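You operate a simulated robot arm through the tools that you are given. There is no shell and no other tool. Be economical: measure what you need, move in short steps, check, and stop when the job is done.

You run a simulated two-armed robot. Do the job below in one go: nothing can be reset, and whatever is moved stays where it is left.

TASK
Take the blue-taped pipe and put it on the ledge of the white floor box. Turn the brush speed knob to HI. Take the large brass nut and put it on the window sill. Pick up the cordless driver with one hand, pass it to the other hand and put it on the top of the trestle table. Take the red-taped pipe on the top of the trestle table and put it away on the free end of the press bench. Put the brass plug from the top of the trestle table on the free end of the press bench. Fetch the white bottle labelled "cleaner" from the top of the trestle table and stand it on top of the tool battery there. Put one of the white heads from the narrow table on the brown board. Put the brass fitting on top of the blue-capped valve. Take the green-capped valve and put it on the pale board. Put the foam sleeve on the space between the two crates away on the top of the grey platform. Do these in any order. Set down upright: white bottle, green-capped valve.

It is judged by the outcome, as a careful person would: the job done as asked, and still so three seconds after it is handed in. It fails if anything else is knocked over, pushed out of place, dropped, spilled or broken.

THE ROBOT
Two 7-joint arms with two-finger parallel grippers on one trunk, on a base that drives. Base frame: it is fixed to the floor where the robot stands at the start and does not move with it; the origin is under the middle of the robot, x ahead of it, y to its left, z up. Readings come in mm, degrees, newtons and seconds.
The left shoulder is at the start at [38, 101, 1164], the right one opposite. Places, roughly: blue-capped valve [-1750, 2750, 750]; blue-taped pipe (3x3x7 cm) [500, 0, 900]; brass fitting (4x4x5 cm) [-1600, 2700, 700]; brass plug (3x3x4 cm) [-800, 1000, 800]; brown board (26x20x2 cm) [-500, 2900, 500]; brush speed knob [600, 0, 1000]; cordless driver [500, 1500, 1000]; foam sleeve [-500, 3000, 1000]; free end of the press bench [800, -200, 900]; green-capped valve [-1750, 2750, 750]; large brass nut (6x6x3 cm) [500, -500, 900]; ledge of the white floor box (24x26 cm) [-1820, -2040, 560]; pale board (26x20x2 cm) [-700, 2900, 500]; red-taped pipe (3x3x7 cm) [-800, 1100, 800]; tool battery [-1250, 1250, 750]; top of the grey platform [-2800, -200, 500]; top of the trestle table [-1000, 1400, 800]; white bottle [-1000, 1250, 750]; white head [-1000, 3000, 750]; window sill (15x124 cm) [-3000, -2260, 1080]. Payload 2.4 kg a hand.
The TCP of each hand is the grasp point between the finger pads, 24 mm short of the fingertips. In the tool frame z runs along the fingers and y along their closing line. Largest opening 68 mm; finger width 17, thickness 10; the body of the gripper, 40 by 70 mm, starts 41 mm behind the TCP.
Orientation is that of the tool frame in the base frame, as [roll, pitch, yaw] about the fixed x, y, z axes, in that order (R = Rz(yaw) Ry(pitch) Rx(roll)). With the fingers straight down and closing along the base's y, the tool's x points along the base's -x, its y along +y and its z along -z.

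THE INTERFACE
- The arms move only by the tool servo_tool. It takes "left_rows", "right_rows" or both (then of equal length, played together; a hand with none holds still); each is a list of rows, each a list of 7 numbers: the shift along the tool's x, y, z in mm, then the turn, a rotation vector about the tool's x, y, z in degrees, then the gripper command, from -1 (shut) to 1 (fully open), values between in proportion. In form: [[dx, dy, dz, wx, wy, wz, claw], ...]. A call has 1 to 8 rows; each row shifts and turns the commanded pose from where the row before left it, along the tool's axes as they then stand. Rows are played at 5 a second. More than 50 mm and 8.6 degrees between two rows, or a gripper value outside its range, and nothing of the call is played. A pose out of reach is approached as far as the arm can. The call stops where the force on the tool passes 40 N (or 10 N more than at its start, if that is more) or the arm is blocked; 0.2 s more then pass. Each finger travels about 72 mm/s and halts on what it meets, pressing with about 30 N; the grip force reading is that of the motor and also rises with nothing between the fingers. The clock runs only during rows and for 0.2 s after the last one: add rows that do not move to give the fingers time. The reply holds the time, the measured pose of the TCP, the force on the tool along the base axes, the opening and the grip force, in the units named above and with some noise, with the torque about the TCP (base axes, N m) and any sound that the robot's microphone picked up.
- Cameras (640 x 400 px; columns grow to the right, rows downward): "scene" is now at [120.9, -33.9, 1341.3]; the picture's right is [-0.39, -0.92, 0.00], its down [-0.36, 0.15, -0.92] and it looks along [0.85, -0.35, -0.39] (base axes); focal length 214 px, centre (320, 200). "left" rides on the left gripper at [84, -11, -75] in its tool frame; the picture's right is [0.13, 0.99, 0.00], its down [-0.60, 0.08, -0.79] and it looks along [-0.79, 0.10, 0.61] (tool axes); focal length 251 px, centre (320, 200). "right" rides on the right gripper at [84, 11, -75] in its tool frame; the picture's right is [-0.13, 0.99, 0.00], its down [-0.60, -0.08, -0.79] and it looks along [-0.79, -0.10, 0.61] (tool axes); focal length 251 px, centre (320, 200). There is no depth. A picture from a camera that has moved, and an enlarged one, comes with that camera's place and axes in the base frame and with its lens.
- capture(camera): a new picture of that camera. No time passes.
- slide_trunk(by): slides the trunk up (or, below 0, down) by that many mm; the arms and the scene camera ride with it, the base frame stays. It gives what a move gives, with no picture.
- steer(legs): drives the robot by 1 to 6 legs, each [ahead, left, turn to the left] in mm, mm and degrees, along the robot's own axes; the way and the turn of a leg run together, so that a leg with both is an arc; at most 1500 mm and 180 degrees a leg. The arms and the cameras ride along, it lands a little off, and it stops where it bumps. It gives what a move gives.
- aim_head(pan, tilt): turns the head with the scene camera to pan (to the left, within 86 degrees either way) and tilt (down, from -29 to 69), counted from straight ahead of the robot. It gives what a move gives.
- inspect(camera, box): a new picture of the part [left, top, right, bottom] of that camera's present view, enlarged. No time passes.
- close_job(): hands the job in; it is judged then, once.

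Work in short steps. Places have to be worked out from the pictures, the camera data and where the tool is seen: move nearer, look again, correct. Check each grasp and each placing, and mend what went wrong. You have 546 turns and 338 pictures in all, those below and enlarged ones among them. Open the grippers and draw the arms clear of the work before you hand the job in, unless the task says otherwise; then end with one line.

The tools are called after "Request:" as a command line: name --argument value ..., lists and objects as JSON in quotes. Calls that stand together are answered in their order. servo_tool: Moves the arms, as the interface text tells. Its arguments: {"type":"object","properties":{"left_rows":{"type":"array"},"right_rows":{"type":"array"}},"required":[]} The other tools are called the same way: slide_trunk (by) slides the trunk up or down; steer (legs) drives the base; aim_head (pan, tilt) turns the head that bears the scene camera; capture (camera) takes a picture; inspect (camera, box) takes an enlarged picture of a part of a camera's view; close_job () hands the job in.

At the start:

```text
t: 0.0
left_position: [325.2, 18.6, 1270.5]
left_ee_rot: [-180.0, 0.0, 180.0]
left_wrist_force: [0.2, -0.6, -0.6]
left_torque: [-0.02, -0.03, 0.0]
left_opening: 68.1
left_grasp_force: 0.0
right_position: [250.4, -210.2, 1265.5]
right_ee_rot: [-180.0, 0.0, 180.0]
right_wrist_force: [0.0, 0.1, 0.6]
right_torque: [0.0, 0.01, -0.02]
right_opening: 68.0
right_grasp_force: 0.1
trunk travel left (down, up): [-378.0, 471.0]
robot x, y, heading: [0.4, -1.8, -0.0]
head pan, tilt: [-22.7, 23.1]
```

scene: 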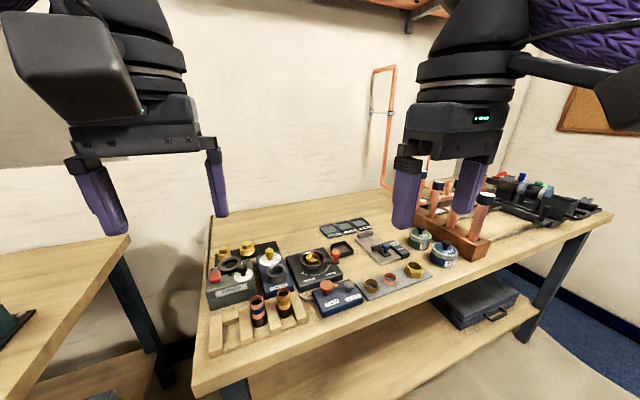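
right: 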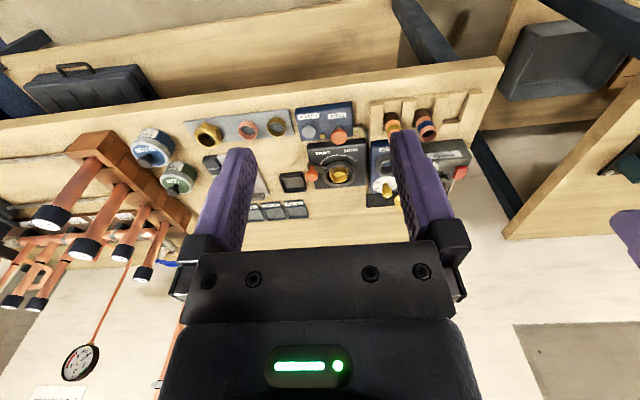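
left: 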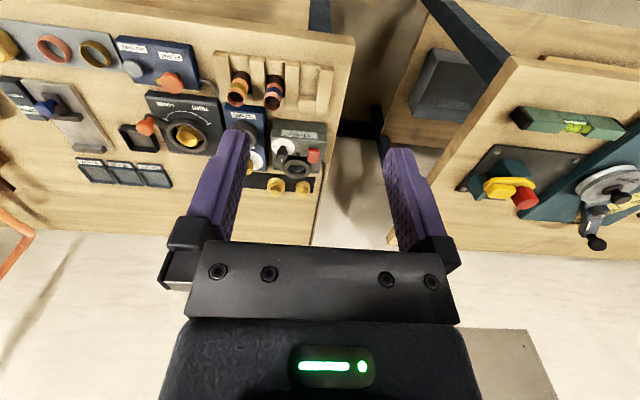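

The pictures show the bench ahead with the pipes in a wooden rack, control boxes and nuts. I take an enlarged look at it to identify things.

Request:
inspect --camera "scene" --box '[190, 220, 350, 360]'

Request:
inspect --camera "scene" --box '[310, 170, 630, 320]'

```text
2.86 times, centred on (270, 290) of scene
camera zoom: at [120.9, -33.9, 1341.3], right [-0.39, -0.92, 0.0], down [-0.36, 0.15, -0.92], along [0.85, -0.35, -0.39], focal length 613 px, centre (463, -57)
```

zoom: 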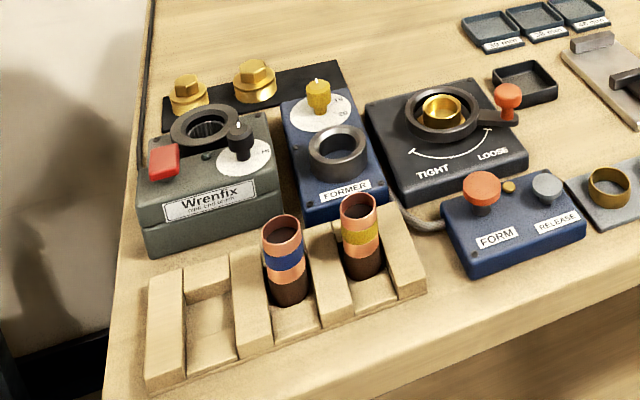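

```text
2.00 times, centred on (470, 245) of scene
camera zoom: at [120.9, -33.9, 1341.3], right [-0.39, -0.92, 0.0], down [-0.36, 0.15, -0.92], along [0.85, -0.35, -0.39], focal length 429 px, centre (20, 110)
```

zoom: 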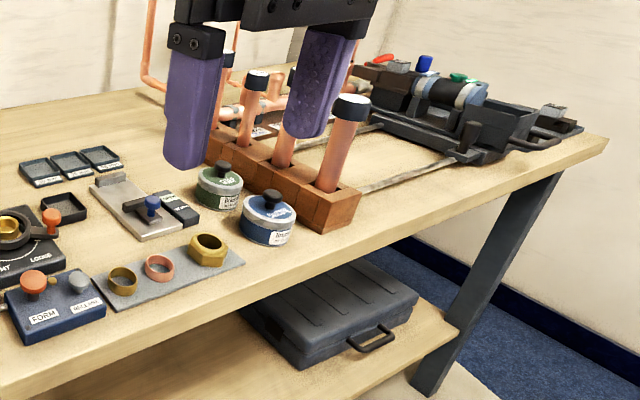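

The bench ahead holds the brush box, former, pipe rack and nut. I look round with the head to see the neighbouring furniture.

Request:
aim_head --pan -50 --tilt 20

Request:
capture --camera "scene"

Request:
aim_head --pan 30 --tilt 25

Request:
capture --camera "scene"

Request:
aim_head --pan 84 --tilt 15

Request:
capture --camera "scene"

```text
t: 0.9
left_position: [325.2, 20.0, 1270.4]
left_ee_rot: [-179.9, 0.1, 179.9]
left_wrist_force: [1.2, 0.4, -0.6]
left_torque: [0.03, 0.0, 0.01]
left_opening: 68.3
left_grasp_force: 0.0
right_position: [251.4, -209.2, 1264.8]
right_ee_rot: [-180.0, 0.1, 179.9]
right_wrist_force: [0.1, 0.3, -0.3]
right_torque: [0.0, -0.01, 0.0]
right_opening: 67.8
right_grasp_force: 0.1
trunk travel left (down, up): [-378.0, 471.0]
robot x, y, heading: [0.1, 0.2, 0.2]
head pan, tilt: [-50.0, 20.0]
```

```text
332 pictures are left
camera scene: at [95.4, -69.5, 1346.3], right [-0.77, -0.64, 0.0], down [-0.22, 0.26, -0.94], along [0.6, -0.72, -0.34], focal length 214 px, centre (320, 200)
```

scene: 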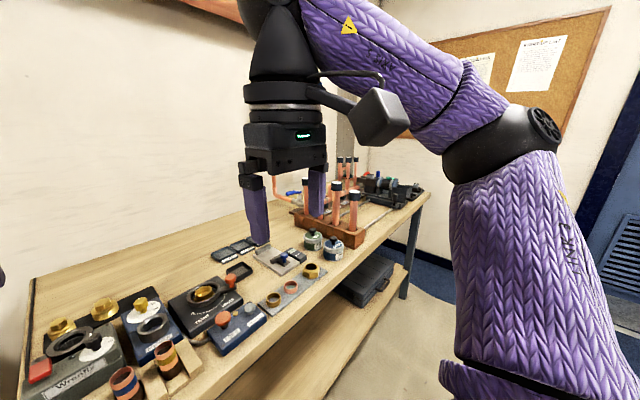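

```text
t: 2.5
left_position: [326.2, 20.0, 1271.6]
left_ee_rot: [180.0, 0.0, 180.0]
left_wrist_force: [0.2, -0.1, 0.4]
left_torque: [-0.02, 0.01, -0.03]
left_opening: 68.1
left_grasp_force: 0.0
right_position: [249.2, -209.8, 1264.7]
right_ee_rot: [180.0, 0.1, -179.9]
right_wrist_force: [-0.5, -0.7, -0.5]
right_torque: [-0.01, 0.05, -0.01]
right_opening: 68.0
right_grasp_force: 0.1
trunk travel left (down, up): [-378.0, 471.0]
robot x, y, heading: [1.6, -1.2, 0.2]
head pan, tilt: [30.0, 25.0]
```

```text
331 pictures are left
camera scene: at [115.2, 47.8, 1338.2], right [0.5, -0.87, 0.0], down [-0.37, -0.21, -0.91], along [0.79, 0.45, -0.42], focal length 214 px, centre (320, 200)
```

scene: 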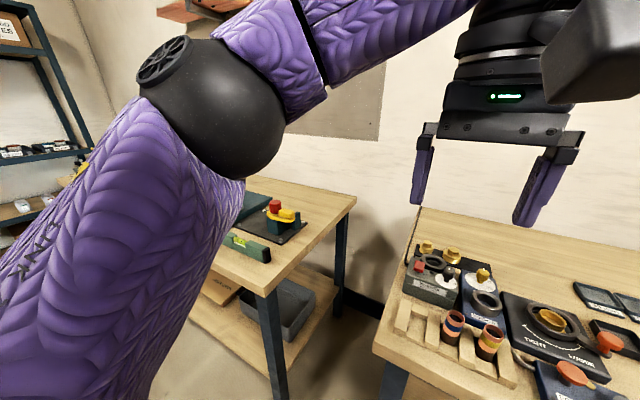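

```text
t: 3.7
left_position: [325.8, 19.4, 1269.6]
left_ee_rot: [180.0, 0.0, -179.9]
left_wrist_force: [0.5, -0.4, -0.5]
left_torque: [0.04, 0.01, 0.02]
left_opening: 68.0
left_grasp_force: 0.1
right_position: [250.5, -209.6, 1265.3]
right_ee_rot: [-180.0, 0.0, 180.0]
right_wrist_force: [1.2, 0.0, 0.0]
right_torque: [0.02, -0.02, 0.0]
right_opening: 67.9
right_grasp_force: 0.1
trunk travel left (down, up): [-378.0, 471.0]
robot x, y, heading: [-0.2, -1.9, -0.2]
head pan, tilt: [84.0, 15.0]
```

```text
330 pictures are left
camera scene: at [45.3, 94.7, 1354.5], right [0.99, -0.11, 0.0], down [-0.03, -0.26, -0.97], along [0.1, 0.96, -0.26], focal length 214 px, centre (320, 200)
```

scene: 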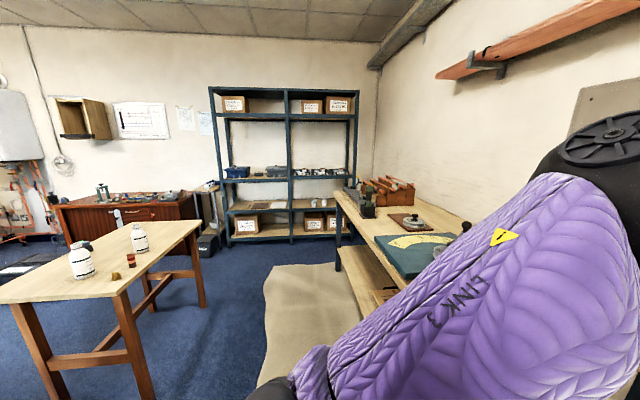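

The surroundings are clear enough for now. I zoom in with both cameras on the Wrenfix and FORMER boxes to read the dials.

Request:
aim_head --pan -15 --tilt 45

Request:
inspect --camera "scene" --box '[190, 80, 350, 180]'

Request:
inspect --camera "left" --box '[210, 90, 350, 200]'

```text
t: 5.4
left_position: [325.7, 19.4, 1270.6]
left_ee_rot: [180.0, 0.0, -180.0]
left_wrist_force: [-0.7, 0.3, 0.2]
left_torque: [-0.01, 0.01, -0.05]
left_opening: 67.9
left_grasp_force: 0.1
right_position: [250.1, -210.3, 1265.1]
right_ee_rot: [179.9, -0.1, 180.0]
right_wrist_force: [-0.7, 0.6, -0.4]
right_torque: [-0.01, 0.01, 0.04]
right_opening: 68.1
right_grasp_force: 0.0
trunk travel left (down, up): [-378.0, 471.0]
robot x, y, heading: [-0.1, 0.8, -0.0]
head pan, tilt: [-15.0, 45.0]
```

```text
4.00 times, centred on (270, 130) of scene
camera zoom: at [114.0, -19.2, 1307.7], right [-0.26, -0.97, 0.0], down [-0.68, 0.18, -0.71], along [0.68, -0.18, -0.71], focal length 858 px, centre (520, 480)
```

zoom: 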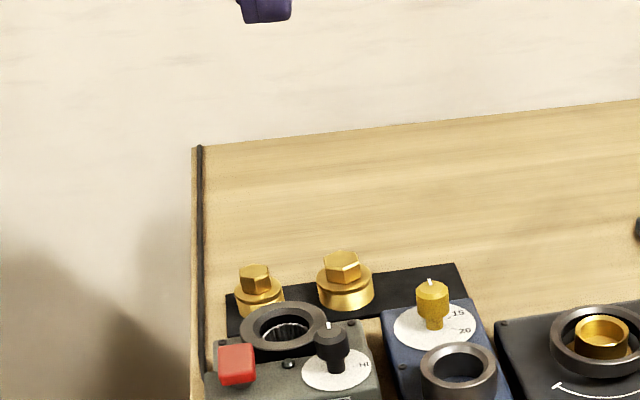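

```text
3.64 times, centred on (280, 145) of left
camera zoom: at [241.9, 9.1, 1346.0], right [-0.13, 0.99, 0.0], down [0.6, 0.08, 0.79], along [0.79, 0.1, -0.61], focal length 914 px, centre (466, 400)
```

zoom: 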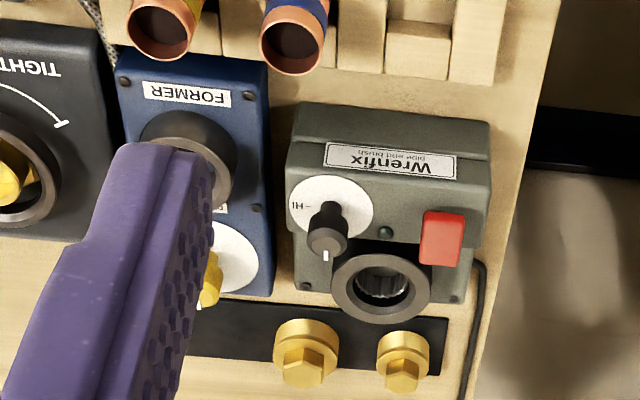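

The brush box's pointer stands straight away from me and HI is on its right. I estimate the blue pipe's top near [450,-35,~1000]; I move the left hand above it for a better look.

Request:
servo_tool --left_rows '[[-25, -14, 25, 0, 0, 0, 1], [-25, -14, 25, 0, 0, 0, 1], [-25, -14, 25, 0, 0, 0, 1], [-25, -12, 25, 0, 0, 0, 1], [0, 0, 0, 0, 0, 0, 1]]'

Request:
capture --camera "left"

Request:
capture --camera "scene"

```text
t: 6.6
left_position: [416.2, -31.9, 1178.4]
left_ee_rot: [179.9, -0.1, 179.9]
left_wrist_force: [-0.1, -0.7, -0.1]
left_torque: [0.03, -0.03, -0.03]
left_opening: 67.7
left_grasp_force: 0.0
left hand out of reach, approached as far as the arm can: row 4
right_position: [250.8, -210.7, 1264.7]
right_ee_rot: [180.0, 0.0, -180.0]
right_wrist_force: [-0.7, 0.9, -0.4]
right_torque: [0.04, 0.02, 0.02]
right_opening: 67.9
right_grasp_force: 0.2
trunk travel left (down, up): [-378.0, 471.0]
robot x, y, heading: [0.6, 1.4, 0.4]
head pan, tilt: [-15.0, 45.0]
```

```text
327 pictures are left
camera left: at [332.1, -42.5, 1253.5], right [-0.13, 0.99, 0.0], down [0.6, 0.08, 0.79], along [0.79, 0.1, -0.61], focal length 251 px, centre (320, 200)
```

left: 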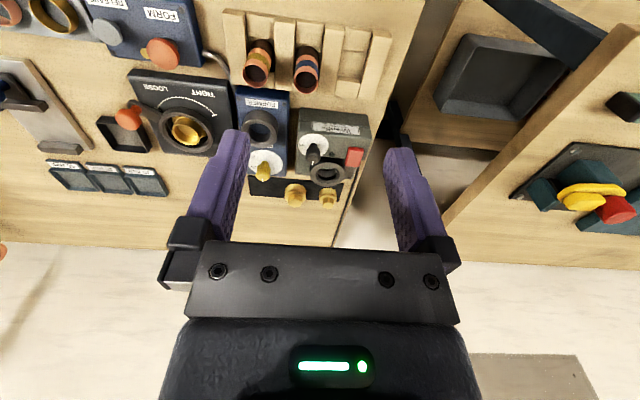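

```text
326 pictures are left
camera scene: at [114.1, -19.6, 1307.6], right [-0.26, -0.97, 0.0], down [-0.68, 0.18, -0.71], along [0.68, -0.18, -0.71], focal length 214 px, centre (320, 200)
```

scene: 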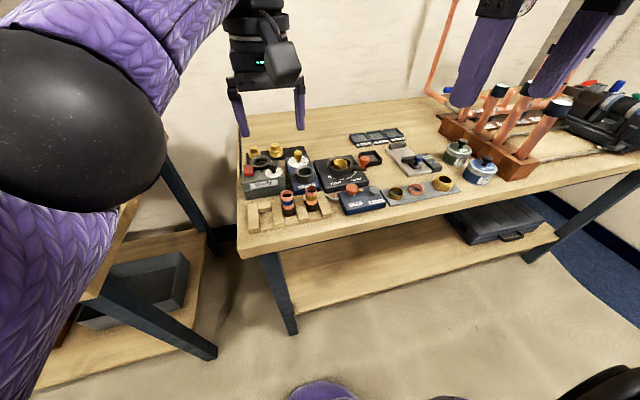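

The hand's reach ends at x≈416, and the blue pipe top triangulates to about [493,-40,950], so I need to be closer. I drive forward 150 mm with the hands still high.

Request:
steer --legs '[[150, 0, 0]]'

Request:
aim_head --pan 0 --tilt 69

Request:
capture --camera "scene"

```text
t: 8.0
left_position: [567.7, -30.6, 1178.4]
left_ee_rot: [180.0, -0.1, -180.0]
left_wrist_force: [-0.1, 0.0, -0.2]
left_torque: [0.02, 0.01, -0.01]
left_opening: 68.0
left_grasp_force: 0.0
right_position: [402.0, -209.8, 1265.7]
right_ee_rot: [180.0, -0.1, -179.9]
right_wrist_force: [0.8, -0.5, 0.0]
right_torque: [-0.02, 0.01, 0.0]
right_opening: 68.0
right_grasp_force: 0.0
trunk travel left (down, up): [-378.0, 471.0]
robot x, y, heading: [149.6, -2.3, -0.1]
head pan, tilt: [-15.0, 45.0]
```

```text
t: 8.9
left_position: [567.6, -30.9, 1179.0]
left_ee_rot: [179.9, 0.0, -179.9]
left_wrist_force: [0.3, -0.2, 0.4]
left_torque: [0.02, -0.01, -0.01]
left_opening: 68.0
left_grasp_force: 0.0
right_position: [399.7, -209.0, 1264.7]
right_ee_rot: [-180.0, 0.0, -179.9]
right_wrist_force: [-0.4, -0.2, 0.3]
right_torque: [-0.01, -0.05, 0.0]
right_opening: 68.1
right_grasp_force: 0.1
trunk travel left (down, up): [-378.0, 471.0]
robot x, y, heading: [148.8, -0.0, 0.3]
head pan, tilt: [0.0, 68.8]
```

```text
325 pictures are left
camera scene: at [241.9, 2.0, 1278.8], right [0.0, -1.0, 0.0], down [-0.93, 0.0, -0.36], along [0.36, 0.0, -0.93], focal length 214 px, centre (320, 200)
```

scene: 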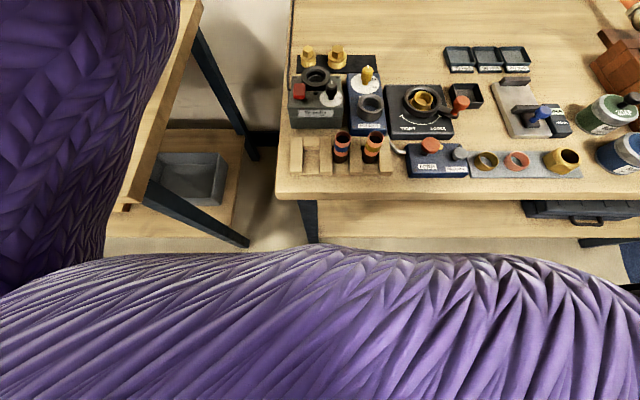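

Good top view. I enlarge it to read the dial labels and measure positions.

Request:
inspect --camera "scene" --box '[275, 35, 435, 185]'

Request:
inspect --camera "scene" --box '[430, 30, 640, 190]'

Request:
capture --camera "left"

```text
2.67 times, centred on (355, 110) of scene
camera zoom: at [241.9, 2.0, 1278.8], right [0.0, -1.0, 0.0], down [-0.93, 0.0, -0.36], along [0.36, 0.0, -0.93], focal length 572 px, centre (227, 440)
```

zoom: 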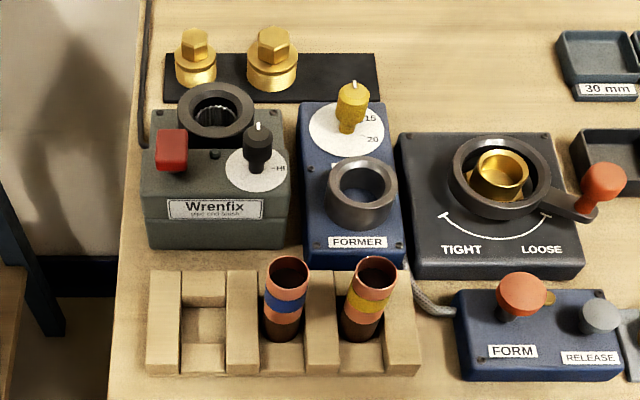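

```text
2.50 times, centred on (535, 110) of scene
camera zoom: at [241.9, 2.0, 1278.8], right [0.0, -1.0, 0.0], down [-0.93, 0.0, -0.36], along [0.36, 0.0, -0.93], focal length 536 px, centre (-218, 425)
```

zoom: 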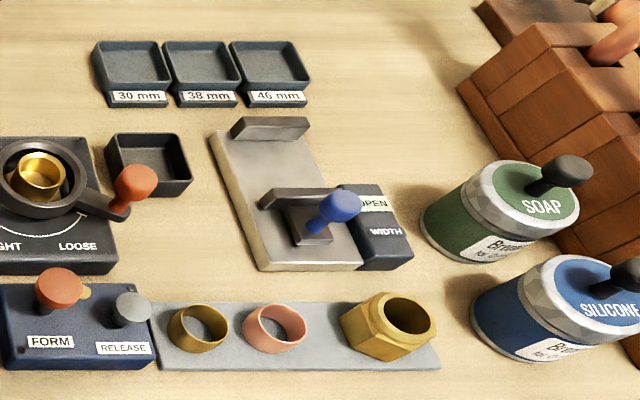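

```text
322 pictures are left
camera left: at [482.6, -41.4, 1253.9], right [-0.13, 0.99, 0.0], down [0.6, 0.08, 0.79], along [0.79, 0.1, -0.61], focal length 251 px, centre (320, 200)
```

left: 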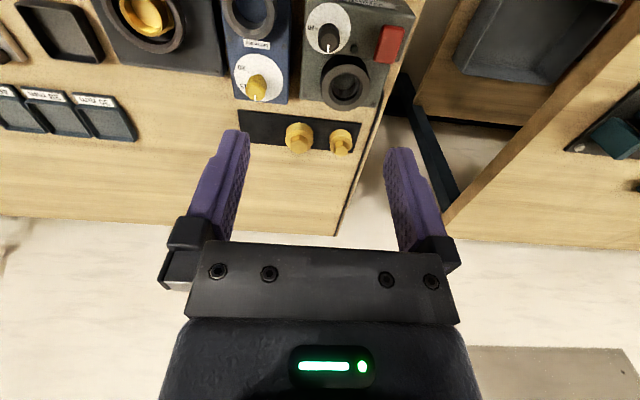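

Measured: blue pipe top [495,-40,950], knob top [589,-20,983], nut about [483,-508,905]. I move the left hand over the pipe with the opening at 50 mm, to lower the trunk afterwards.

Request:
servo_tool --left_rows '[[36, -5, 0, 0, 0, 0, 0.47], [36.5, -4, 0, 0, 0, 0, 0.47], [0, 0, 0, 0, 0, 0, 0.47]]'

Request:
slide_trunk --by -170

Request:
capture --camera "left"

Request:
capture --camera "scene"

```text
t: 9.7
left_position: [492.6, -39.5, 1179.1]
left_ee_rot: [-180.0, -0.1, -179.8]
left_wrist_force: [0.5, 0.4, -0.2]
left_torque: [-0.03, -0.01, 0.01]
left_opening: 49.8
left_grasp_force: 0.2
right_position: [401.4, -208.9, 1265.4]
right_ee_rot: [-180.0, -0.1, -180.0]
right_wrist_force: [0.2, -0.4, -0.2]
right_torque: [0.01, 0.01, -0.04]
right_opening: 67.9
right_grasp_force: 0.0
trunk travel left (down, up): [-378.0, 471.0]
robot x, y, heading: [154.7, 1.6, 0.1]
head pan, tilt: [0.0, 68.8]
```

```text
t: 11.6
left_position: [493.8, -39.5, 1009.2]
left_ee_rot: [-180.0, 0.0, -180.0]
left_wrist_force: [-0.4, 0.2, -0.1]
left_torque: [-0.01, -0.02, 0.01]
left_opening: 50.1
left_grasp_force: 0.0
right_position: [426.7, -209.8, 1077.1]
right_ee_rot: [-179.9, -4.3, -179.9]
right_wrist_force: [0.3, -0.6, -0.1]
right_torque: [-0.03, 0.0, 0.03]
right_opening: 68.0
right_grasp_force: 0.0
trunk travel left (down, up): [-208.0, 641.0]
robot x, y, heading: [151.2, -0.4, 0.0]
head pan, tilt: [0.0, 68.8]
```

```text
321 pictures are left
camera left: at [409.9, -50.5, 1084.1], right [-0.13, 0.99, 0.0], down [0.6, 0.08, 0.79], along [0.79, 0.1, -0.61], focal length 251 px, centre (320, 200)
```

left: 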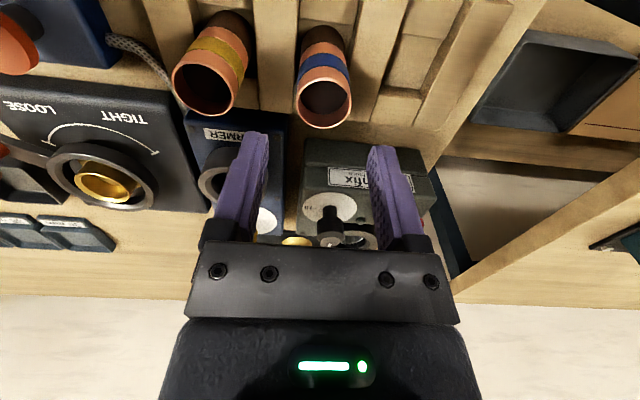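

```text
320 pictures are left
camera scene: at [277.1, 2.2, 1106.7], right [0.0, -1.0, 0.0], down [-0.93, 0.0, -0.36], along [0.36, 0.0, -0.93], focal length 214 px, centre (320, 200)
```

scene: 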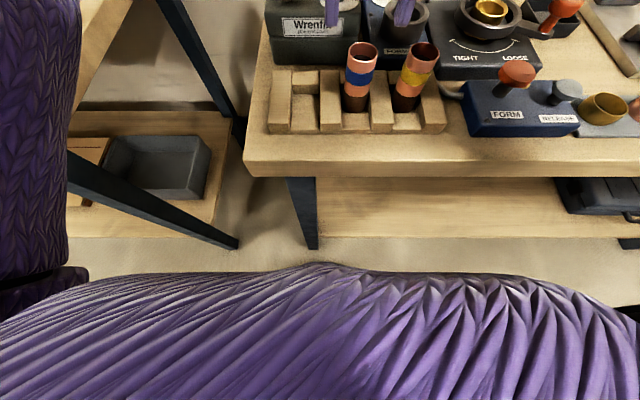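

The fingers straddle the blue pipe's line. I lower 50 mm and look again before closing in.

Request:
servo_tool --left_rows '[[0, 0, 25, 0, 0, 0, 0.47], [0, 0, 20, 0, 0, 0, 0.47], [0, 0, 0, 0, 0, 0, 0.47]]'

Request:
capture --camera "left"

Request:
capture --camera "scene"

```text
t: 12.4
left_position: [494.1, -39.4, 963.1]
left_ee_rot: [-180.0, 0.0, -179.9]
left_wrist_force: [0.8, -0.3, -0.8]
left_torque: [0.01, -0.01, 0.02]
left_opening: 50.2
left_grasp_force: 0.1
right_position: [426.5, -208.8, 1078.3]
right_ee_rot: [-180.0, -4.4, -179.9]
right_wrist_force: [-0.1, -0.8, -0.5]
right_torque: [0.03, 0.01, -0.01]
right_opening: 67.8
right_grasp_force: 0.0
trunk travel left (down, up): [-208.0, 641.0]
robot x, y, heading: [151.5, 2.2, 0.4]
head pan, tilt: [0.0, 68.8]
```

```text
319 pictures are left
camera left: at [409.4, -50.7, 1037.8], right [-0.13, 0.99, 0.0], down [0.6, 0.08, 0.79], along [0.79, 0.1, -0.61], focal length 251 px, centre (320, 200)
```

left: 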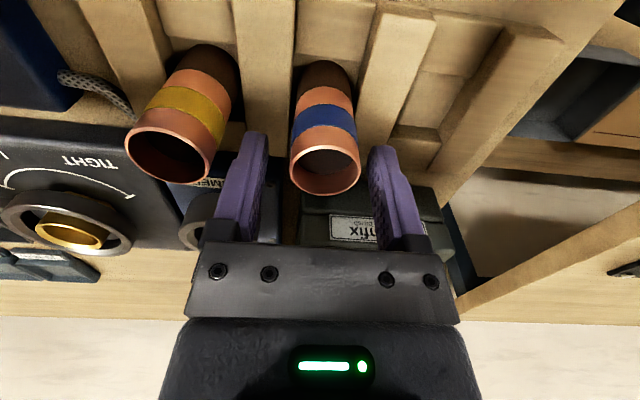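

```text
318 pictures are left
camera scene: at [277.3, 2.2, 1106.6], right [0.0, -1.0, 0.0], down [-0.93, 0.0, -0.36], along [0.36, 0.0, -0.93], focal length 214 px, centre (320, 200)
```

scene: 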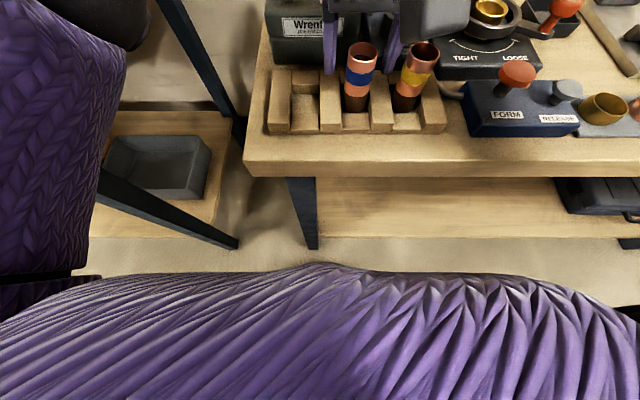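

Two left-hand views put the pipe's top at [480,-39,967]. I shift back 14 mm, lower to z≈942 and close.

Request:
servo_tool --left_rows '[[14, 0, 0, 0, 0, 0, 0.47], [0, 0, 21, 0, 0, 0, 0.47], [0, 0, 0, 0, 0, 0, 0.47], [0, 0, 0, 0, 0, 0, -1], [0, 0, 0, 0, 0, 0, -1], [0, 0, 0, 0, 0, 0, -1]]'

Request:
capture --camera "left"

```text
t: 13.4
left_position: [479.5, -39.0, 944.2]
left_ee_rot: [-179.9, 0.2, -179.8]
left_wrist_force: [0.3, 1.9, 21.5]
left_torque: [0.4, 0.13, -0.08]
left_opening: 27.0
left_grasp_force: 19.4
right_position: [424.9, -207.8, 1077.1]
right_ee_rot: [180.0, -4.3, -179.8]
right_wrist_force: [0.2, -0.3, -0.5]
right_torque: [-0.01, -0.02, 0.0]
right_opening: 67.8
right_grasp_force: 0.0
trunk travel left (down, up): [-208.0, 641.0]
robot x, y, heading: [148.0, -1.2, -0.0]
head pan, tilt: [0.0, 68.8]
stopped in row 4 (left hand): the force on the tool passed its limit at 49 N (the readings are from after the stop); the commanded pose is now the measured one
```

```text
317 pictures are left
camera left: at [395.3, -49.3, 1019.0], right [-0.13, 0.99, 0.0], down [0.6, 0.08, 0.8], along [0.79, 0.11, -0.61], focal length 251 px, centre (320, 200)
```

left: 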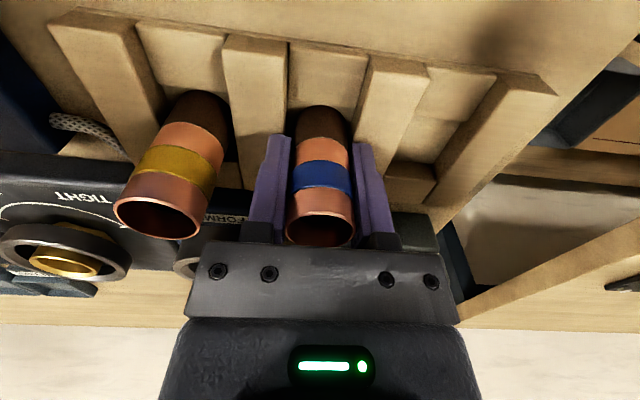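

The fingers have met the pipe (27 mm) with the tips brushing the rack. I finish the grip while rising a little.

Request:
servo_tool --left_rows '[[0, 0, -3, 0, 0, 0, -1], [0, 0, -2, 0, 0, 0, -1], [0, 0, 0, 0, 0, 0, -1]]'

Request:
capture --camera "left"

```text
t: 14.2
left_position: [480.2, -41.0, 948.2]
left_ee_rot: [-180.0, 0.0, -179.8]
left_wrist_force: [0.0, 0.0, -0.6]
left_torque: [0.01, -0.01, 0.02]
left_opening: 26.8
left_grasp_force: 29.4
right_position: [425.8, -209.3, 1077.5]
right_ee_rot: [-180.0, -4.4, -179.9]
right_wrist_force: [0.3, -0.8, 0.5]
right_torque: [0.04, 0.0, -0.01]
right_opening: 67.8
right_grasp_force: 0.0
trunk travel left (down, up): [-208.0, 641.0]
robot x, y, heading: [151.7, -0.8, 0.1]
head pan, tilt: [0.0, 68.8]
```

```text
316 pictures are left
camera left: at [395.7, -50.3, 1023.2], right [-0.13, 0.99, 0.0], down [0.6, 0.08, 0.79], along [0.79, 0.11, -0.61], focal length 251 px, centre (320, 200)
```

left: 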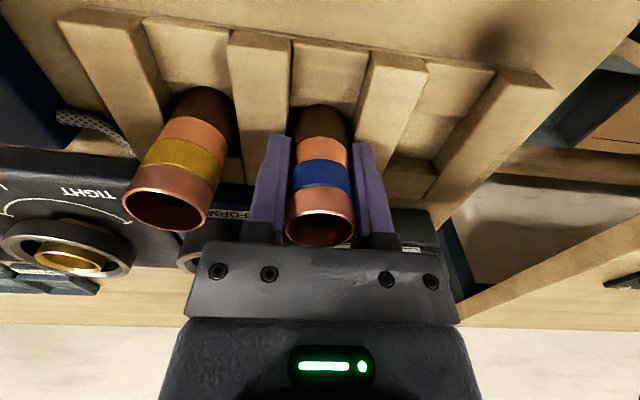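

The grip is solid. I lift the pipe straight up out of the rack and draw it back.

Request:
servo_tool --left_rows '[[0, 0, -30, 0, 0, 0, -1], [0, 0, -40, 0, 0, 0, -1], [0, 0, -40, 0, 0, 0, -1], [30, 25, -10, 0, 0, 0, -1], [35, 30, 0, 0, 0, 0, -1], [35, 30, 0, 0, 0, 0, -1], [0, 0, 0, 0, 0, 0, -1]]'

Request:
capture --camera "left"

Request:
capture --camera "right"

```text
t: 15.6
left_position: [398.5, 35.2, 1066.8]
left_ee_rot: [-179.6, 0.1, -177.2]
left_wrist_force: [31.9, -6.8, 9.3]
left_torque: [0.45, 3.53, 1.0]
left_opening: 26.9
left_grasp_force: 30.2
right_position: [425.9, -209.4, 1076.6]
right_ee_rot: [179.9, -4.4, -179.8]
right_wrist_force: [-0.2, -0.8, -0.1]
right_torque: [0.01, 0.01, 0.0]
right_opening: 68.1
right_grasp_force: 0.1
trunk travel left (down, up): [-208.0, 641.0]
robot x, y, heading: [152.4, -1.5, -0.1]
head pan, tilt: [0.0, 68.8]
stopped in row 6 (left hand): the force on the tool passed its limit at 140 N (the readings are from after the stop); the commanded pose is now the measured one
```

```text
315 pictures are left
camera left: at [315.4, 21.7, 1142.4], right [-0.18, 0.98, -0.01], down [0.6, 0.11, 0.79], along [0.78, 0.14, -0.61], focal length 251 px, centre (320, 200)
```

left: 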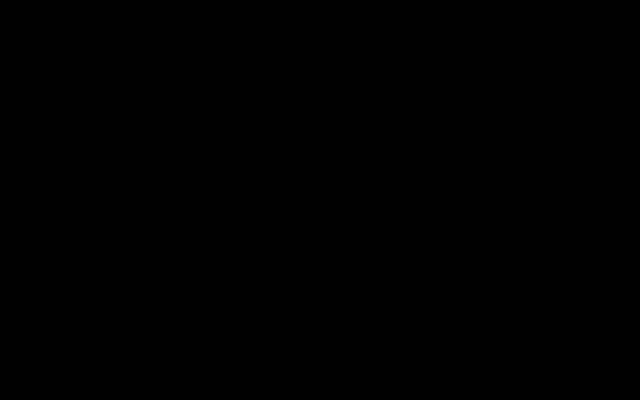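

```text
314 pictures are left
camera right: at [350.2, -199.0, 1158.9], right [0.13, 0.99, -0.01], down [0.66, -0.08, 0.74], along [0.74, -0.1, -0.67], focal length 251 px, centre (320, 200)
```

right: 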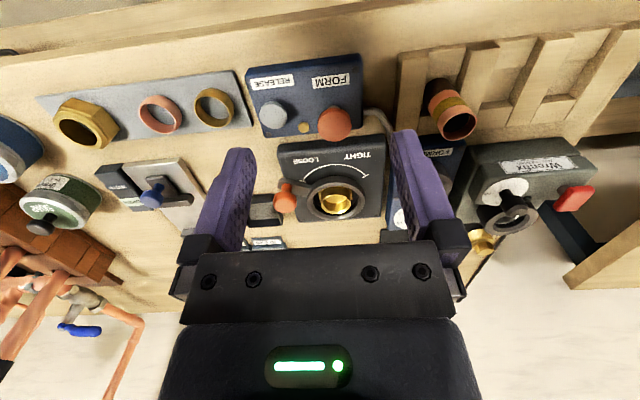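

The left wrist camera met my own head. I move the hand forward and then to the left, away from the head.

Request:
servo_tool --left_rows '[[-30, 5, 0, 0, 0, 0, -1], [-20, 20, 0, 0, 0, 0, -1], [0, 40, 0, 0, 0, 0, -1], [0, 40, 0, 0, 0, 0, -1], [0, 0, 0, 0, 0, 0, -1]]'

Request:
capture --camera "left"

Request:
capture --camera "scene"

```text
t: 16.8
left_position: [443.3, 141.6, 1067.1]
left_ee_rot: [-179.7, 0.1, -177.7]
left_wrist_force: [0.4, -0.2, 0.3]
left_torque: [-0.03, -0.03, 0.01]
left_opening: 27.0
left_grasp_force: 29.9
right_position: [426.5, -208.8, 1077.3]
right_ee_rot: [-179.9, -4.3, -179.9]
right_wrist_force: [-0.6, -0.6, -0.3]
right_torque: [0.0, -0.04, 0.0]
right_opening: 68.1
right_grasp_force: 0.1
trunk travel left (down, up): [-208.0, 641.0]
robot x, y, heading: [153.5, 0.3, -0.1]
head pan, tilt: [0.0, 68.8]
```

```text
313 pictures are left
camera left: at [359.8, 128.3, 1142.0], right [-0.17, 0.99, -0.01], down [0.6, 0.11, 0.79], along [0.78, 0.13, -0.61], focal length 251 px, centre (320, 200)
```

left: 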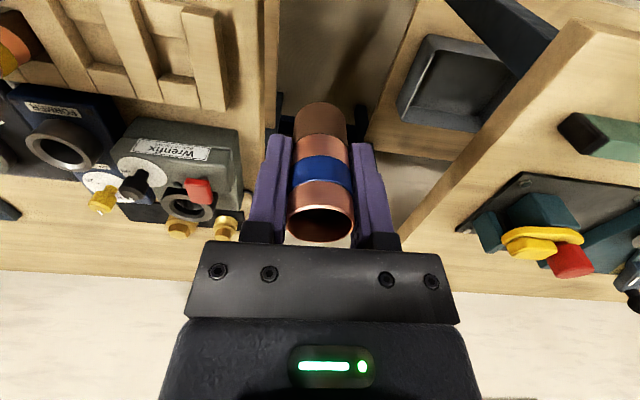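

```text
312 pictures are left
camera scene: at [277.3, 2.5, 1106.6], right [0.0, -1.0, 0.0], down [-0.93, 0.0, -0.36], along [0.36, 0.0, -0.93], focal length 214 px, centre (320, 200)
```

scene: 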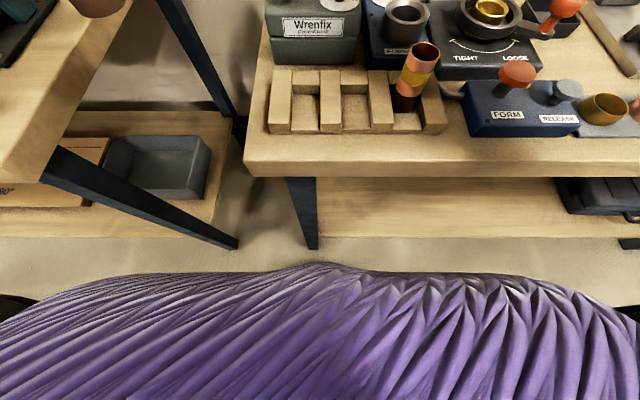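

Pipe is safely held. Now the right hand goes over the brush knob: level it and move to about [560,-20,1100].

Request:
servo_tool --right_rows '[[0, 0, -20, 0, -4.4, 0, 1], [-22, 32, -2, 0, 0, 0, 1], [-22, 32, 0, 0, 0, 0, 1], [-22, 32, 0, 0, 0, 0, 1], [-22, 32, 0, 0, 0, 0, 1], [-22, 32, 0, 0, 0, 0, 1], [-22, 29, 0, 0, 0, 0, 1], [0, 0, 0, 0, 0, 0, 1]]'

Request:
capture --camera "right"

```text
t: 18.6
left_position: [442.8, 141.2, 1067.4]
left_ee_rot: [-179.7, 0.1, -177.6]
left_wrist_force: [0.6, 0.1, 0.1]
left_torque: [0.0, 0.0, 0.01]
left_opening: 26.7
left_grasp_force: 30.1
right_position: [558.9, -23.7, 1088.4]
right_ee_rot: [-179.6, -2.2, 179.7]
right_wrist_force: [-0.1, -0.3, -0.1]
right_torque: [0.0, 0.04, -0.03]
right_opening: 67.9
right_grasp_force: 0.0
right hand out of reach, approached as far as the arm can: row 1, 7
trunk travel left (down, up): [-208.0, 641.0]
robot x, y, heading: [149.1, 0.2, 0.2]
head pan, tilt: [0.0, 68.8]
```

```text
311 pictures are left
camera right: at [478.6, -12.5, 1166.4], right [0.13, 0.99, -0.01], down [0.63, -0.08, 0.77], along [0.76, -0.11, -0.64], focal length 251 px, centre (320, 200)
```

right: 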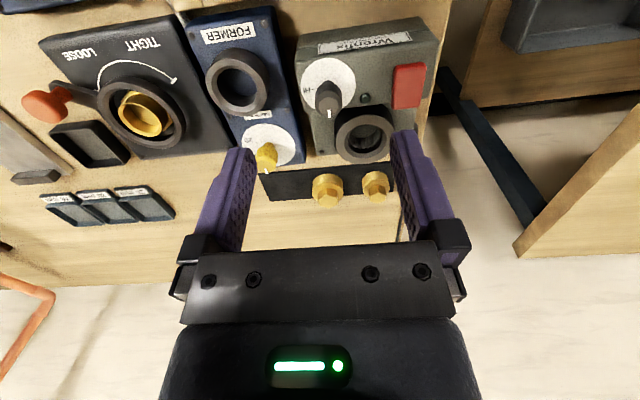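

The knob triangulates to about [575,-21,983]. I zoom to see the dial labels.

Request:
inspect --camera "right" --box '[280, 30, 380, 140]'

Request:
inspect --camera "left" --box '[80, 130, 250, 250]'

```text
3.64 times, centred on (330, 85) of right
camera zoom: at [478.6, -12.5, 1166.4], right [0.13, 0.99, -0.01], down [0.63, -0.08, 0.77], along [0.76, -0.11, -0.64], focal length 914 px, centre (284, 618)
```

zoom: 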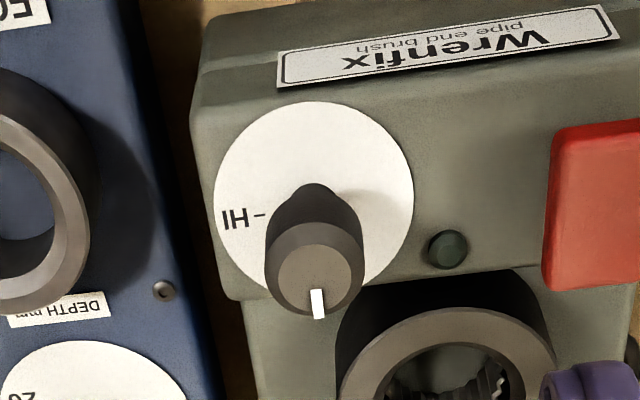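

```text
3.33 times, centred on (165, 190) of left
camera zoom: at [360.0, 128.1, 1142.0], right [-0.17, 0.99, -0.01], down [0.6, 0.11, 0.79], along [0.78, 0.13, -0.61], focal length 838 px, centre (837, 233)
```

zoom: 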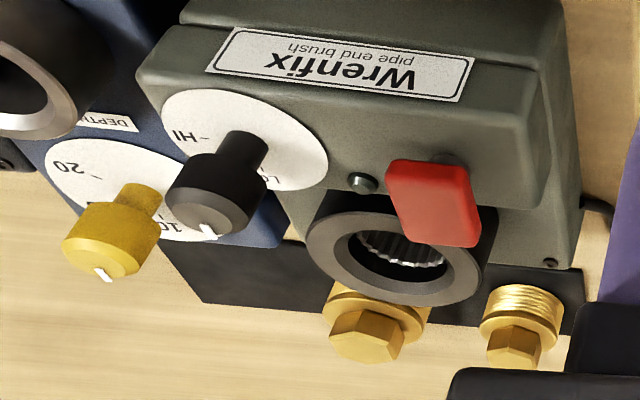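

HI lies to the knob's right and the pointer is straight ahead, so about an 80° clockwise turn. I drive 40 mm closer to have reach.

Request:
steer --legs '[[40, 0, 0]]'

Request:
servo_tool --right_rows '[[10, 0, 20, 0, -2, -8, 0], [10, 0, 20, 0, 0, -8, 0], [2, 3, 20, 0, 0, -8, 0], [0, 0, 0, 0, 0, -8, 0], [0, 0, 0, 0, 0, -8, 0], [0, 0, 0, 0, 0, 0, 0]]'

Request:
capture --camera "right"

Request:
capture --camera "left"

```text
t: 19.5
left_position: [485.0, 141.3, 1066.5]
left_ee_rot: [-179.7, 0.1, -177.5]
left_wrist_force: [0.5, -0.3, 0.0]
left_torque: [-0.04, 0.0, -0.01]
left_opening: 26.9
left_grasp_force: 30.3
right_position: [599.0, -25.3, 1087.3]
right_ee_rot: [-179.6, -2.2, 179.6]
right_wrist_force: [0.3, 0.5, 0.9]
right_torque: [0.0, -0.03, 0.02]
right_opening: 68.0
right_grasp_force: 0.1
trunk travel left (down, up): [-208.0, 641.0]
robot x, y, heading: [186.5, 0.9, 0.0]
head pan, tilt: [0.0, 68.8]
```

```text
t: 20.9
left_position: [484.9, 141.3, 1067.2]
left_ee_rot: [-179.7, 0.1, -177.6]
left_wrist_force: [-0.2, -0.9, 0.3]
left_torque: [0.01, -0.02, 0.01]
left_opening: 27.0
left_grasp_force: 30.0
right_position: [573.4, -23.9, 1029.1]
right_ee_rot: [180.0, -0.4, -140.3]
right_wrist_force: [-0.2, 1.0, 0.4]
right_torque: [0.02, 0.02, -0.02]
right_opening: 34.2
right_grasp_force: 0.1
trunk travel left (down, up): [-208.0, 641.0]
robot x, y, heading: [193.4, -0.8, 0.1]
head pan, tilt: [0.0, 68.8]
```

```text
308 pictures are left
camera right: at [504.0, -69.9, 1104.3], right [-0.53, 0.85, 0.0], down [0.52, 0.33, 0.79], along [0.67, 0.42, -0.61], focal length 251 px, centre (320, 200)
```

right: 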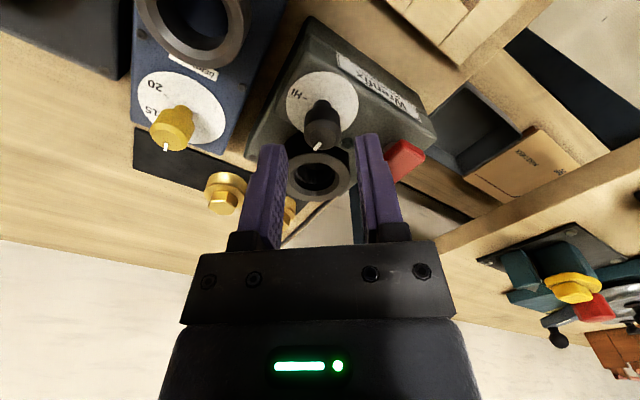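

```text
307 pictures are left
camera left: at [400.0, 127.9, 1142.0], right [-0.17, 0.99, -0.01], down [0.6, 0.11, 0.79], along [0.78, 0.13, -0.61], focal length 251 px, centre (320, 200)
```

left: 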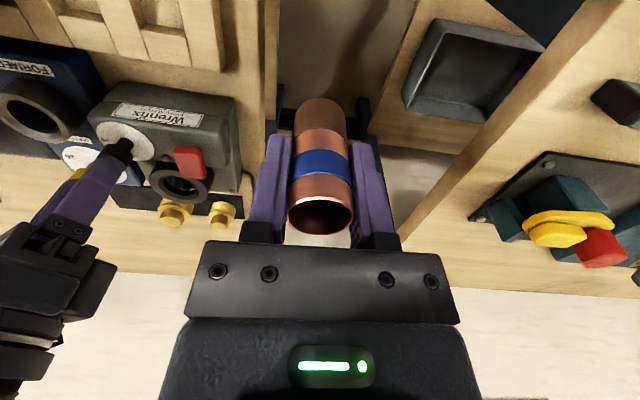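

The knob is at about [578,-22,980]; the hand is above it with 34 mm opening. I centre and descend in steps to TCP z≈985.

Request:
servo_tool --right_rows '[[-4.8, -1.4, 15, 0, 0, 0, 0], [0, 0, 15, 0, 0, 0, 0], [0, 0, 12, 0, 0, 0, 0], [0, 0, 0, 0, 0, 0, 0]]'

Request:
capture --camera "right"

Request:
inspect --camera "left" --box '[20, 80, 260, 240]'

```text
t: 21.9
left_position: [482.5, 141.2, 1066.6]
left_ee_rot: [-179.6, 0.1, -177.6]
left_wrist_force: [-1.0, 0.3, -1.0]
left_torque: [0.0, 0.0, -0.03]
left_opening: 26.9
left_grasp_force: 30.1
right_position: [579.0, -22.4, 986.5]
right_ee_rot: [-179.9, -0.3, -140.5]
right_wrist_force: [0.3, -0.8, -0.2]
right_torque: [0.0, 0.02, 0.04]
right_opening: 34.2
right_grasp_force: 0.0
trunk travel left (down, up): [-208.0, 641.0]
robot x, y, heading: [192.6, -1.8, 0.3]
head pan, tilt: [0.0, 68.8]
```

```text
306 pictures are left
camera right: at [508.6, -68.3, 1062.3], right [-0.53, 0.85, 0.0], down [0.52, 0.33, 0.79], along [0.67, 0.42, -0.61], focal length 251 px, centre (320, 200)
```

right: 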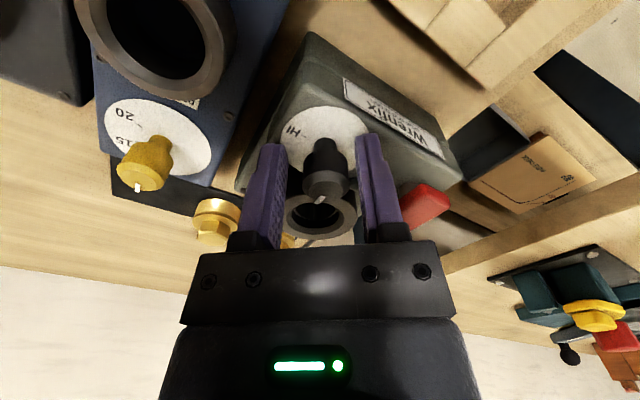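

```text
2.50 times, centred on (140, 160) of left
camera zoom: at [400.0, 127.9, 1142.0], right [-0.17, 0.99, -0.01], down [0.6, 0.11, 0.79], along [0.78, 0.13, -0.61], focal length 629 px, centre (770, 300)
```

zoom: 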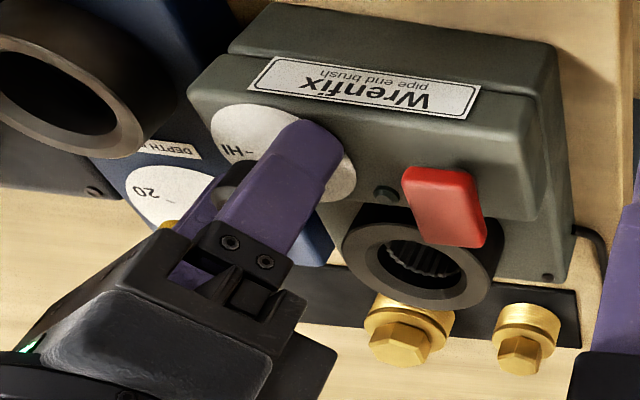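

The knob is between the fingers, its cap at TCP height. I close on it gently.

Request:
servo_tool --right_rows '[[0, 1.5, 3, 0, 0, 0, 0], [0, 0, 0, 0, 0, 0, -0.5], [0, 0, 0, 0, 0, 0, -0.5], [0, 0, 0, 0, 0, 0, -0.5]]'

```text
t: 23.1
left_position: [481.5, 141.4, 1066.6]
left_ee_rot: [-179.7, 0.3, -177.7]
left_wrist_force: [-0.3, 1.0, -0.6]
left_torque: [-0.03, 0.02, 0.02]
left_opening: 27.1
left_grasp_force: 29.9
right_position: [578.8, -21.4, 985.5]
right_ee_rot: [-179.9, 0.0, -140.2]
right_wrist_force: [0.0, -0.5, 22.1]
right_torque: [0.27, 0.31, 0.23]
right_opening: 22.0
right_grasp_force: 2.6
trunk travel left (down, up): [-208.0, 641.0]
robot x, y, heading: [187.2, 1.4, 0.4]
head pan, tilt: [0.0, 68.8]
stopped in row 4 (right hand): the force on the tool passed its limit at 41 N (the readings are from after the stop); the commanded pose is now the measured one
```

It gripped at 22 mm with some upward push. I relieve 3 mm and start turning clockwise.

Request:
servo_tool --right_rows '[[0, 0, -3, 0, 0, 0, -0.6], [0, 0, 0, 0, 0, 0, -0.6], [0, 0, 0, 0, 0, 6, -0.6], [0, 0, 0, 0, 0, 6, -0.6], [0, 0, 0, 0, 0, 6, -0.6], [0, 0, 0, 0, 0, 6, -0.6], [0, 0, 0, 0, 0, 6, -0.6]]'

Request:
capture --camera "right"

```text
t: 24.7
left_position: [483.7, 140.7, 1066.6]
left_ee_rot: [-179.7, 0.1, -177.6]
left_wrist_force: [0.4, 0.4, -0.2]
left_torque: [0.02, 0.01, -0.03]
left_opening: 26.8
left_grasp_force: 29.8
right_position: [578.0, -19.8, 987.2]
right_ee_rot: [-179.8, 0.0, -170.4]
right_wrist_force: [-8.8, -0.8, -15.1]
right_torque: [0.12, 0.63, -0.02]
right_opening: 20.7
right_grasp_force: 38.0
trunk travel left (down, up): [-208.0, 641.0]
robot x, y, heading: [191.5, 4.4, 0.1]
head pan, tilt: [0.0, 68.8]
```

```text
304 pictures are left
camera right: at [495.3, -24.4, 1062.7], right [-0.04, 1.0, 0.0], down [0.61, 0.02, 0.79], along [0.79, 0.03, -0.61], focal length 251 px, centre (320, 200)
```

right: 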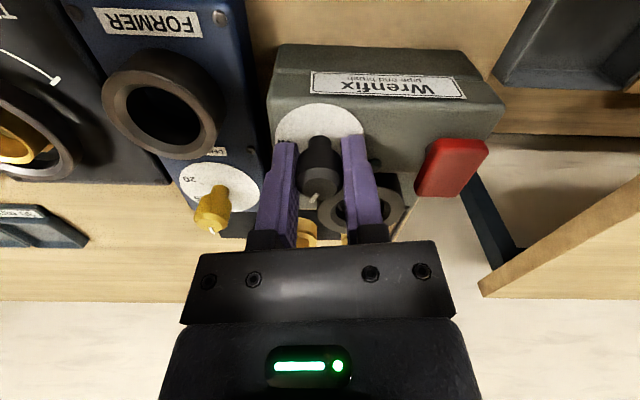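

The pointer is turning with the fingers. I turn another 48°.

Request:
servo_tool --right_rows '[[0, 0, 1, 0, 0, 6, -0.6], [0, 0, 0, 0, 0, 6, -0.6], [0, 0, 0, 0, 0, 6, -0.6], [0, 0, 0, 0, 0, 6, -0.6], [0, 0, 0, 0, 0, 6, -0.6], [0, 0, 0, 0, 0, 6, -0.6], [0, 0, 0, 0, 0, 6, -0.6], [0, 0, 0, 0, 0, 6, -0.6]]'

Request:
inspect --camera "right" --box '[240, 90, 420, 250]'

Request:
inspect --camera "left" --box '[20, 80, 260, 240]'

```text
t: 26.5
left_position: [482.4, 140.8, 1067.3]
left_ee_rot: [-179.9, 0.1, -177.7]
left_wrist_force: [0.2, 0.2, -0.8]
left_torque: [-0.03, -0.02, 0.01]
left_opening: 26.9
left_grasp_force: 29.8
right_position: [578.2, -22.3, 987.1]
right_ee_rot: [179.9, 0.0, 141.5]
right_wrist_force: [6.8, -12.4, 20.7]
right_torque: [-0.31, -0.21, 0.0]
right_opening: 20.0
right_grasp_force: 38.2
trunk travel left (down, up): [-208.0, 641.0]
robot x, y, heading: [194.1, -0.7, 0.1]
head pan, tilt: [0.0, 68.8]
```

```text
2.50 times, centred on (330, 170) of right
camera zoom: at [520.6, 38.3, 1062.6], right [0.72, 0.7, 0.0], down [0.42, -0.44, 0.79], along [0.55, -0.57, -0.61], focal length 629 px, centre (295, 275)
```

zoom: 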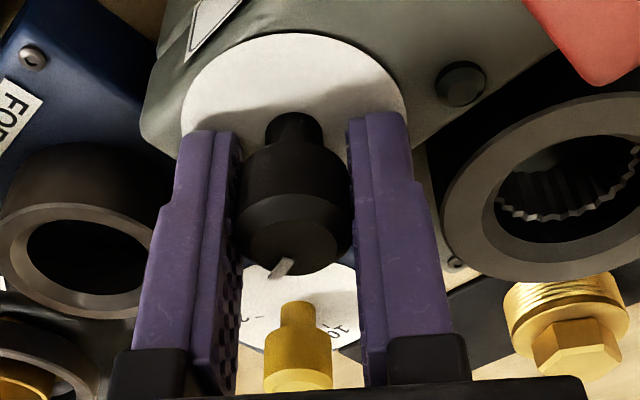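

```text
2.50 times, centred on (140, 160) of left
camera zoom: at [399.7, 126.5, 1142.4], right [-0.17, 0.99, 0.0], down [0.6, 0.11, 0.79], along [0.78, 0.13, -0.61], focal length 629 px, centre (770, 300)
```

zoom: 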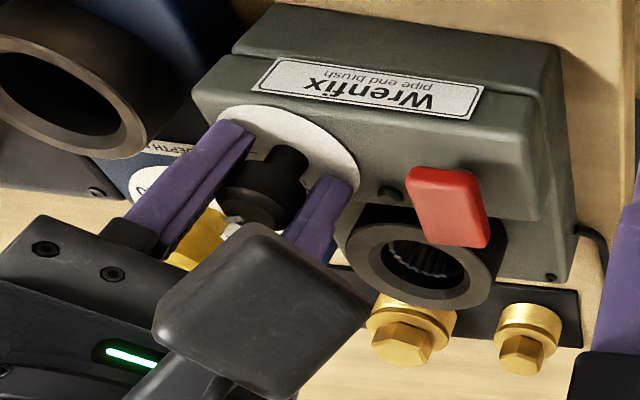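

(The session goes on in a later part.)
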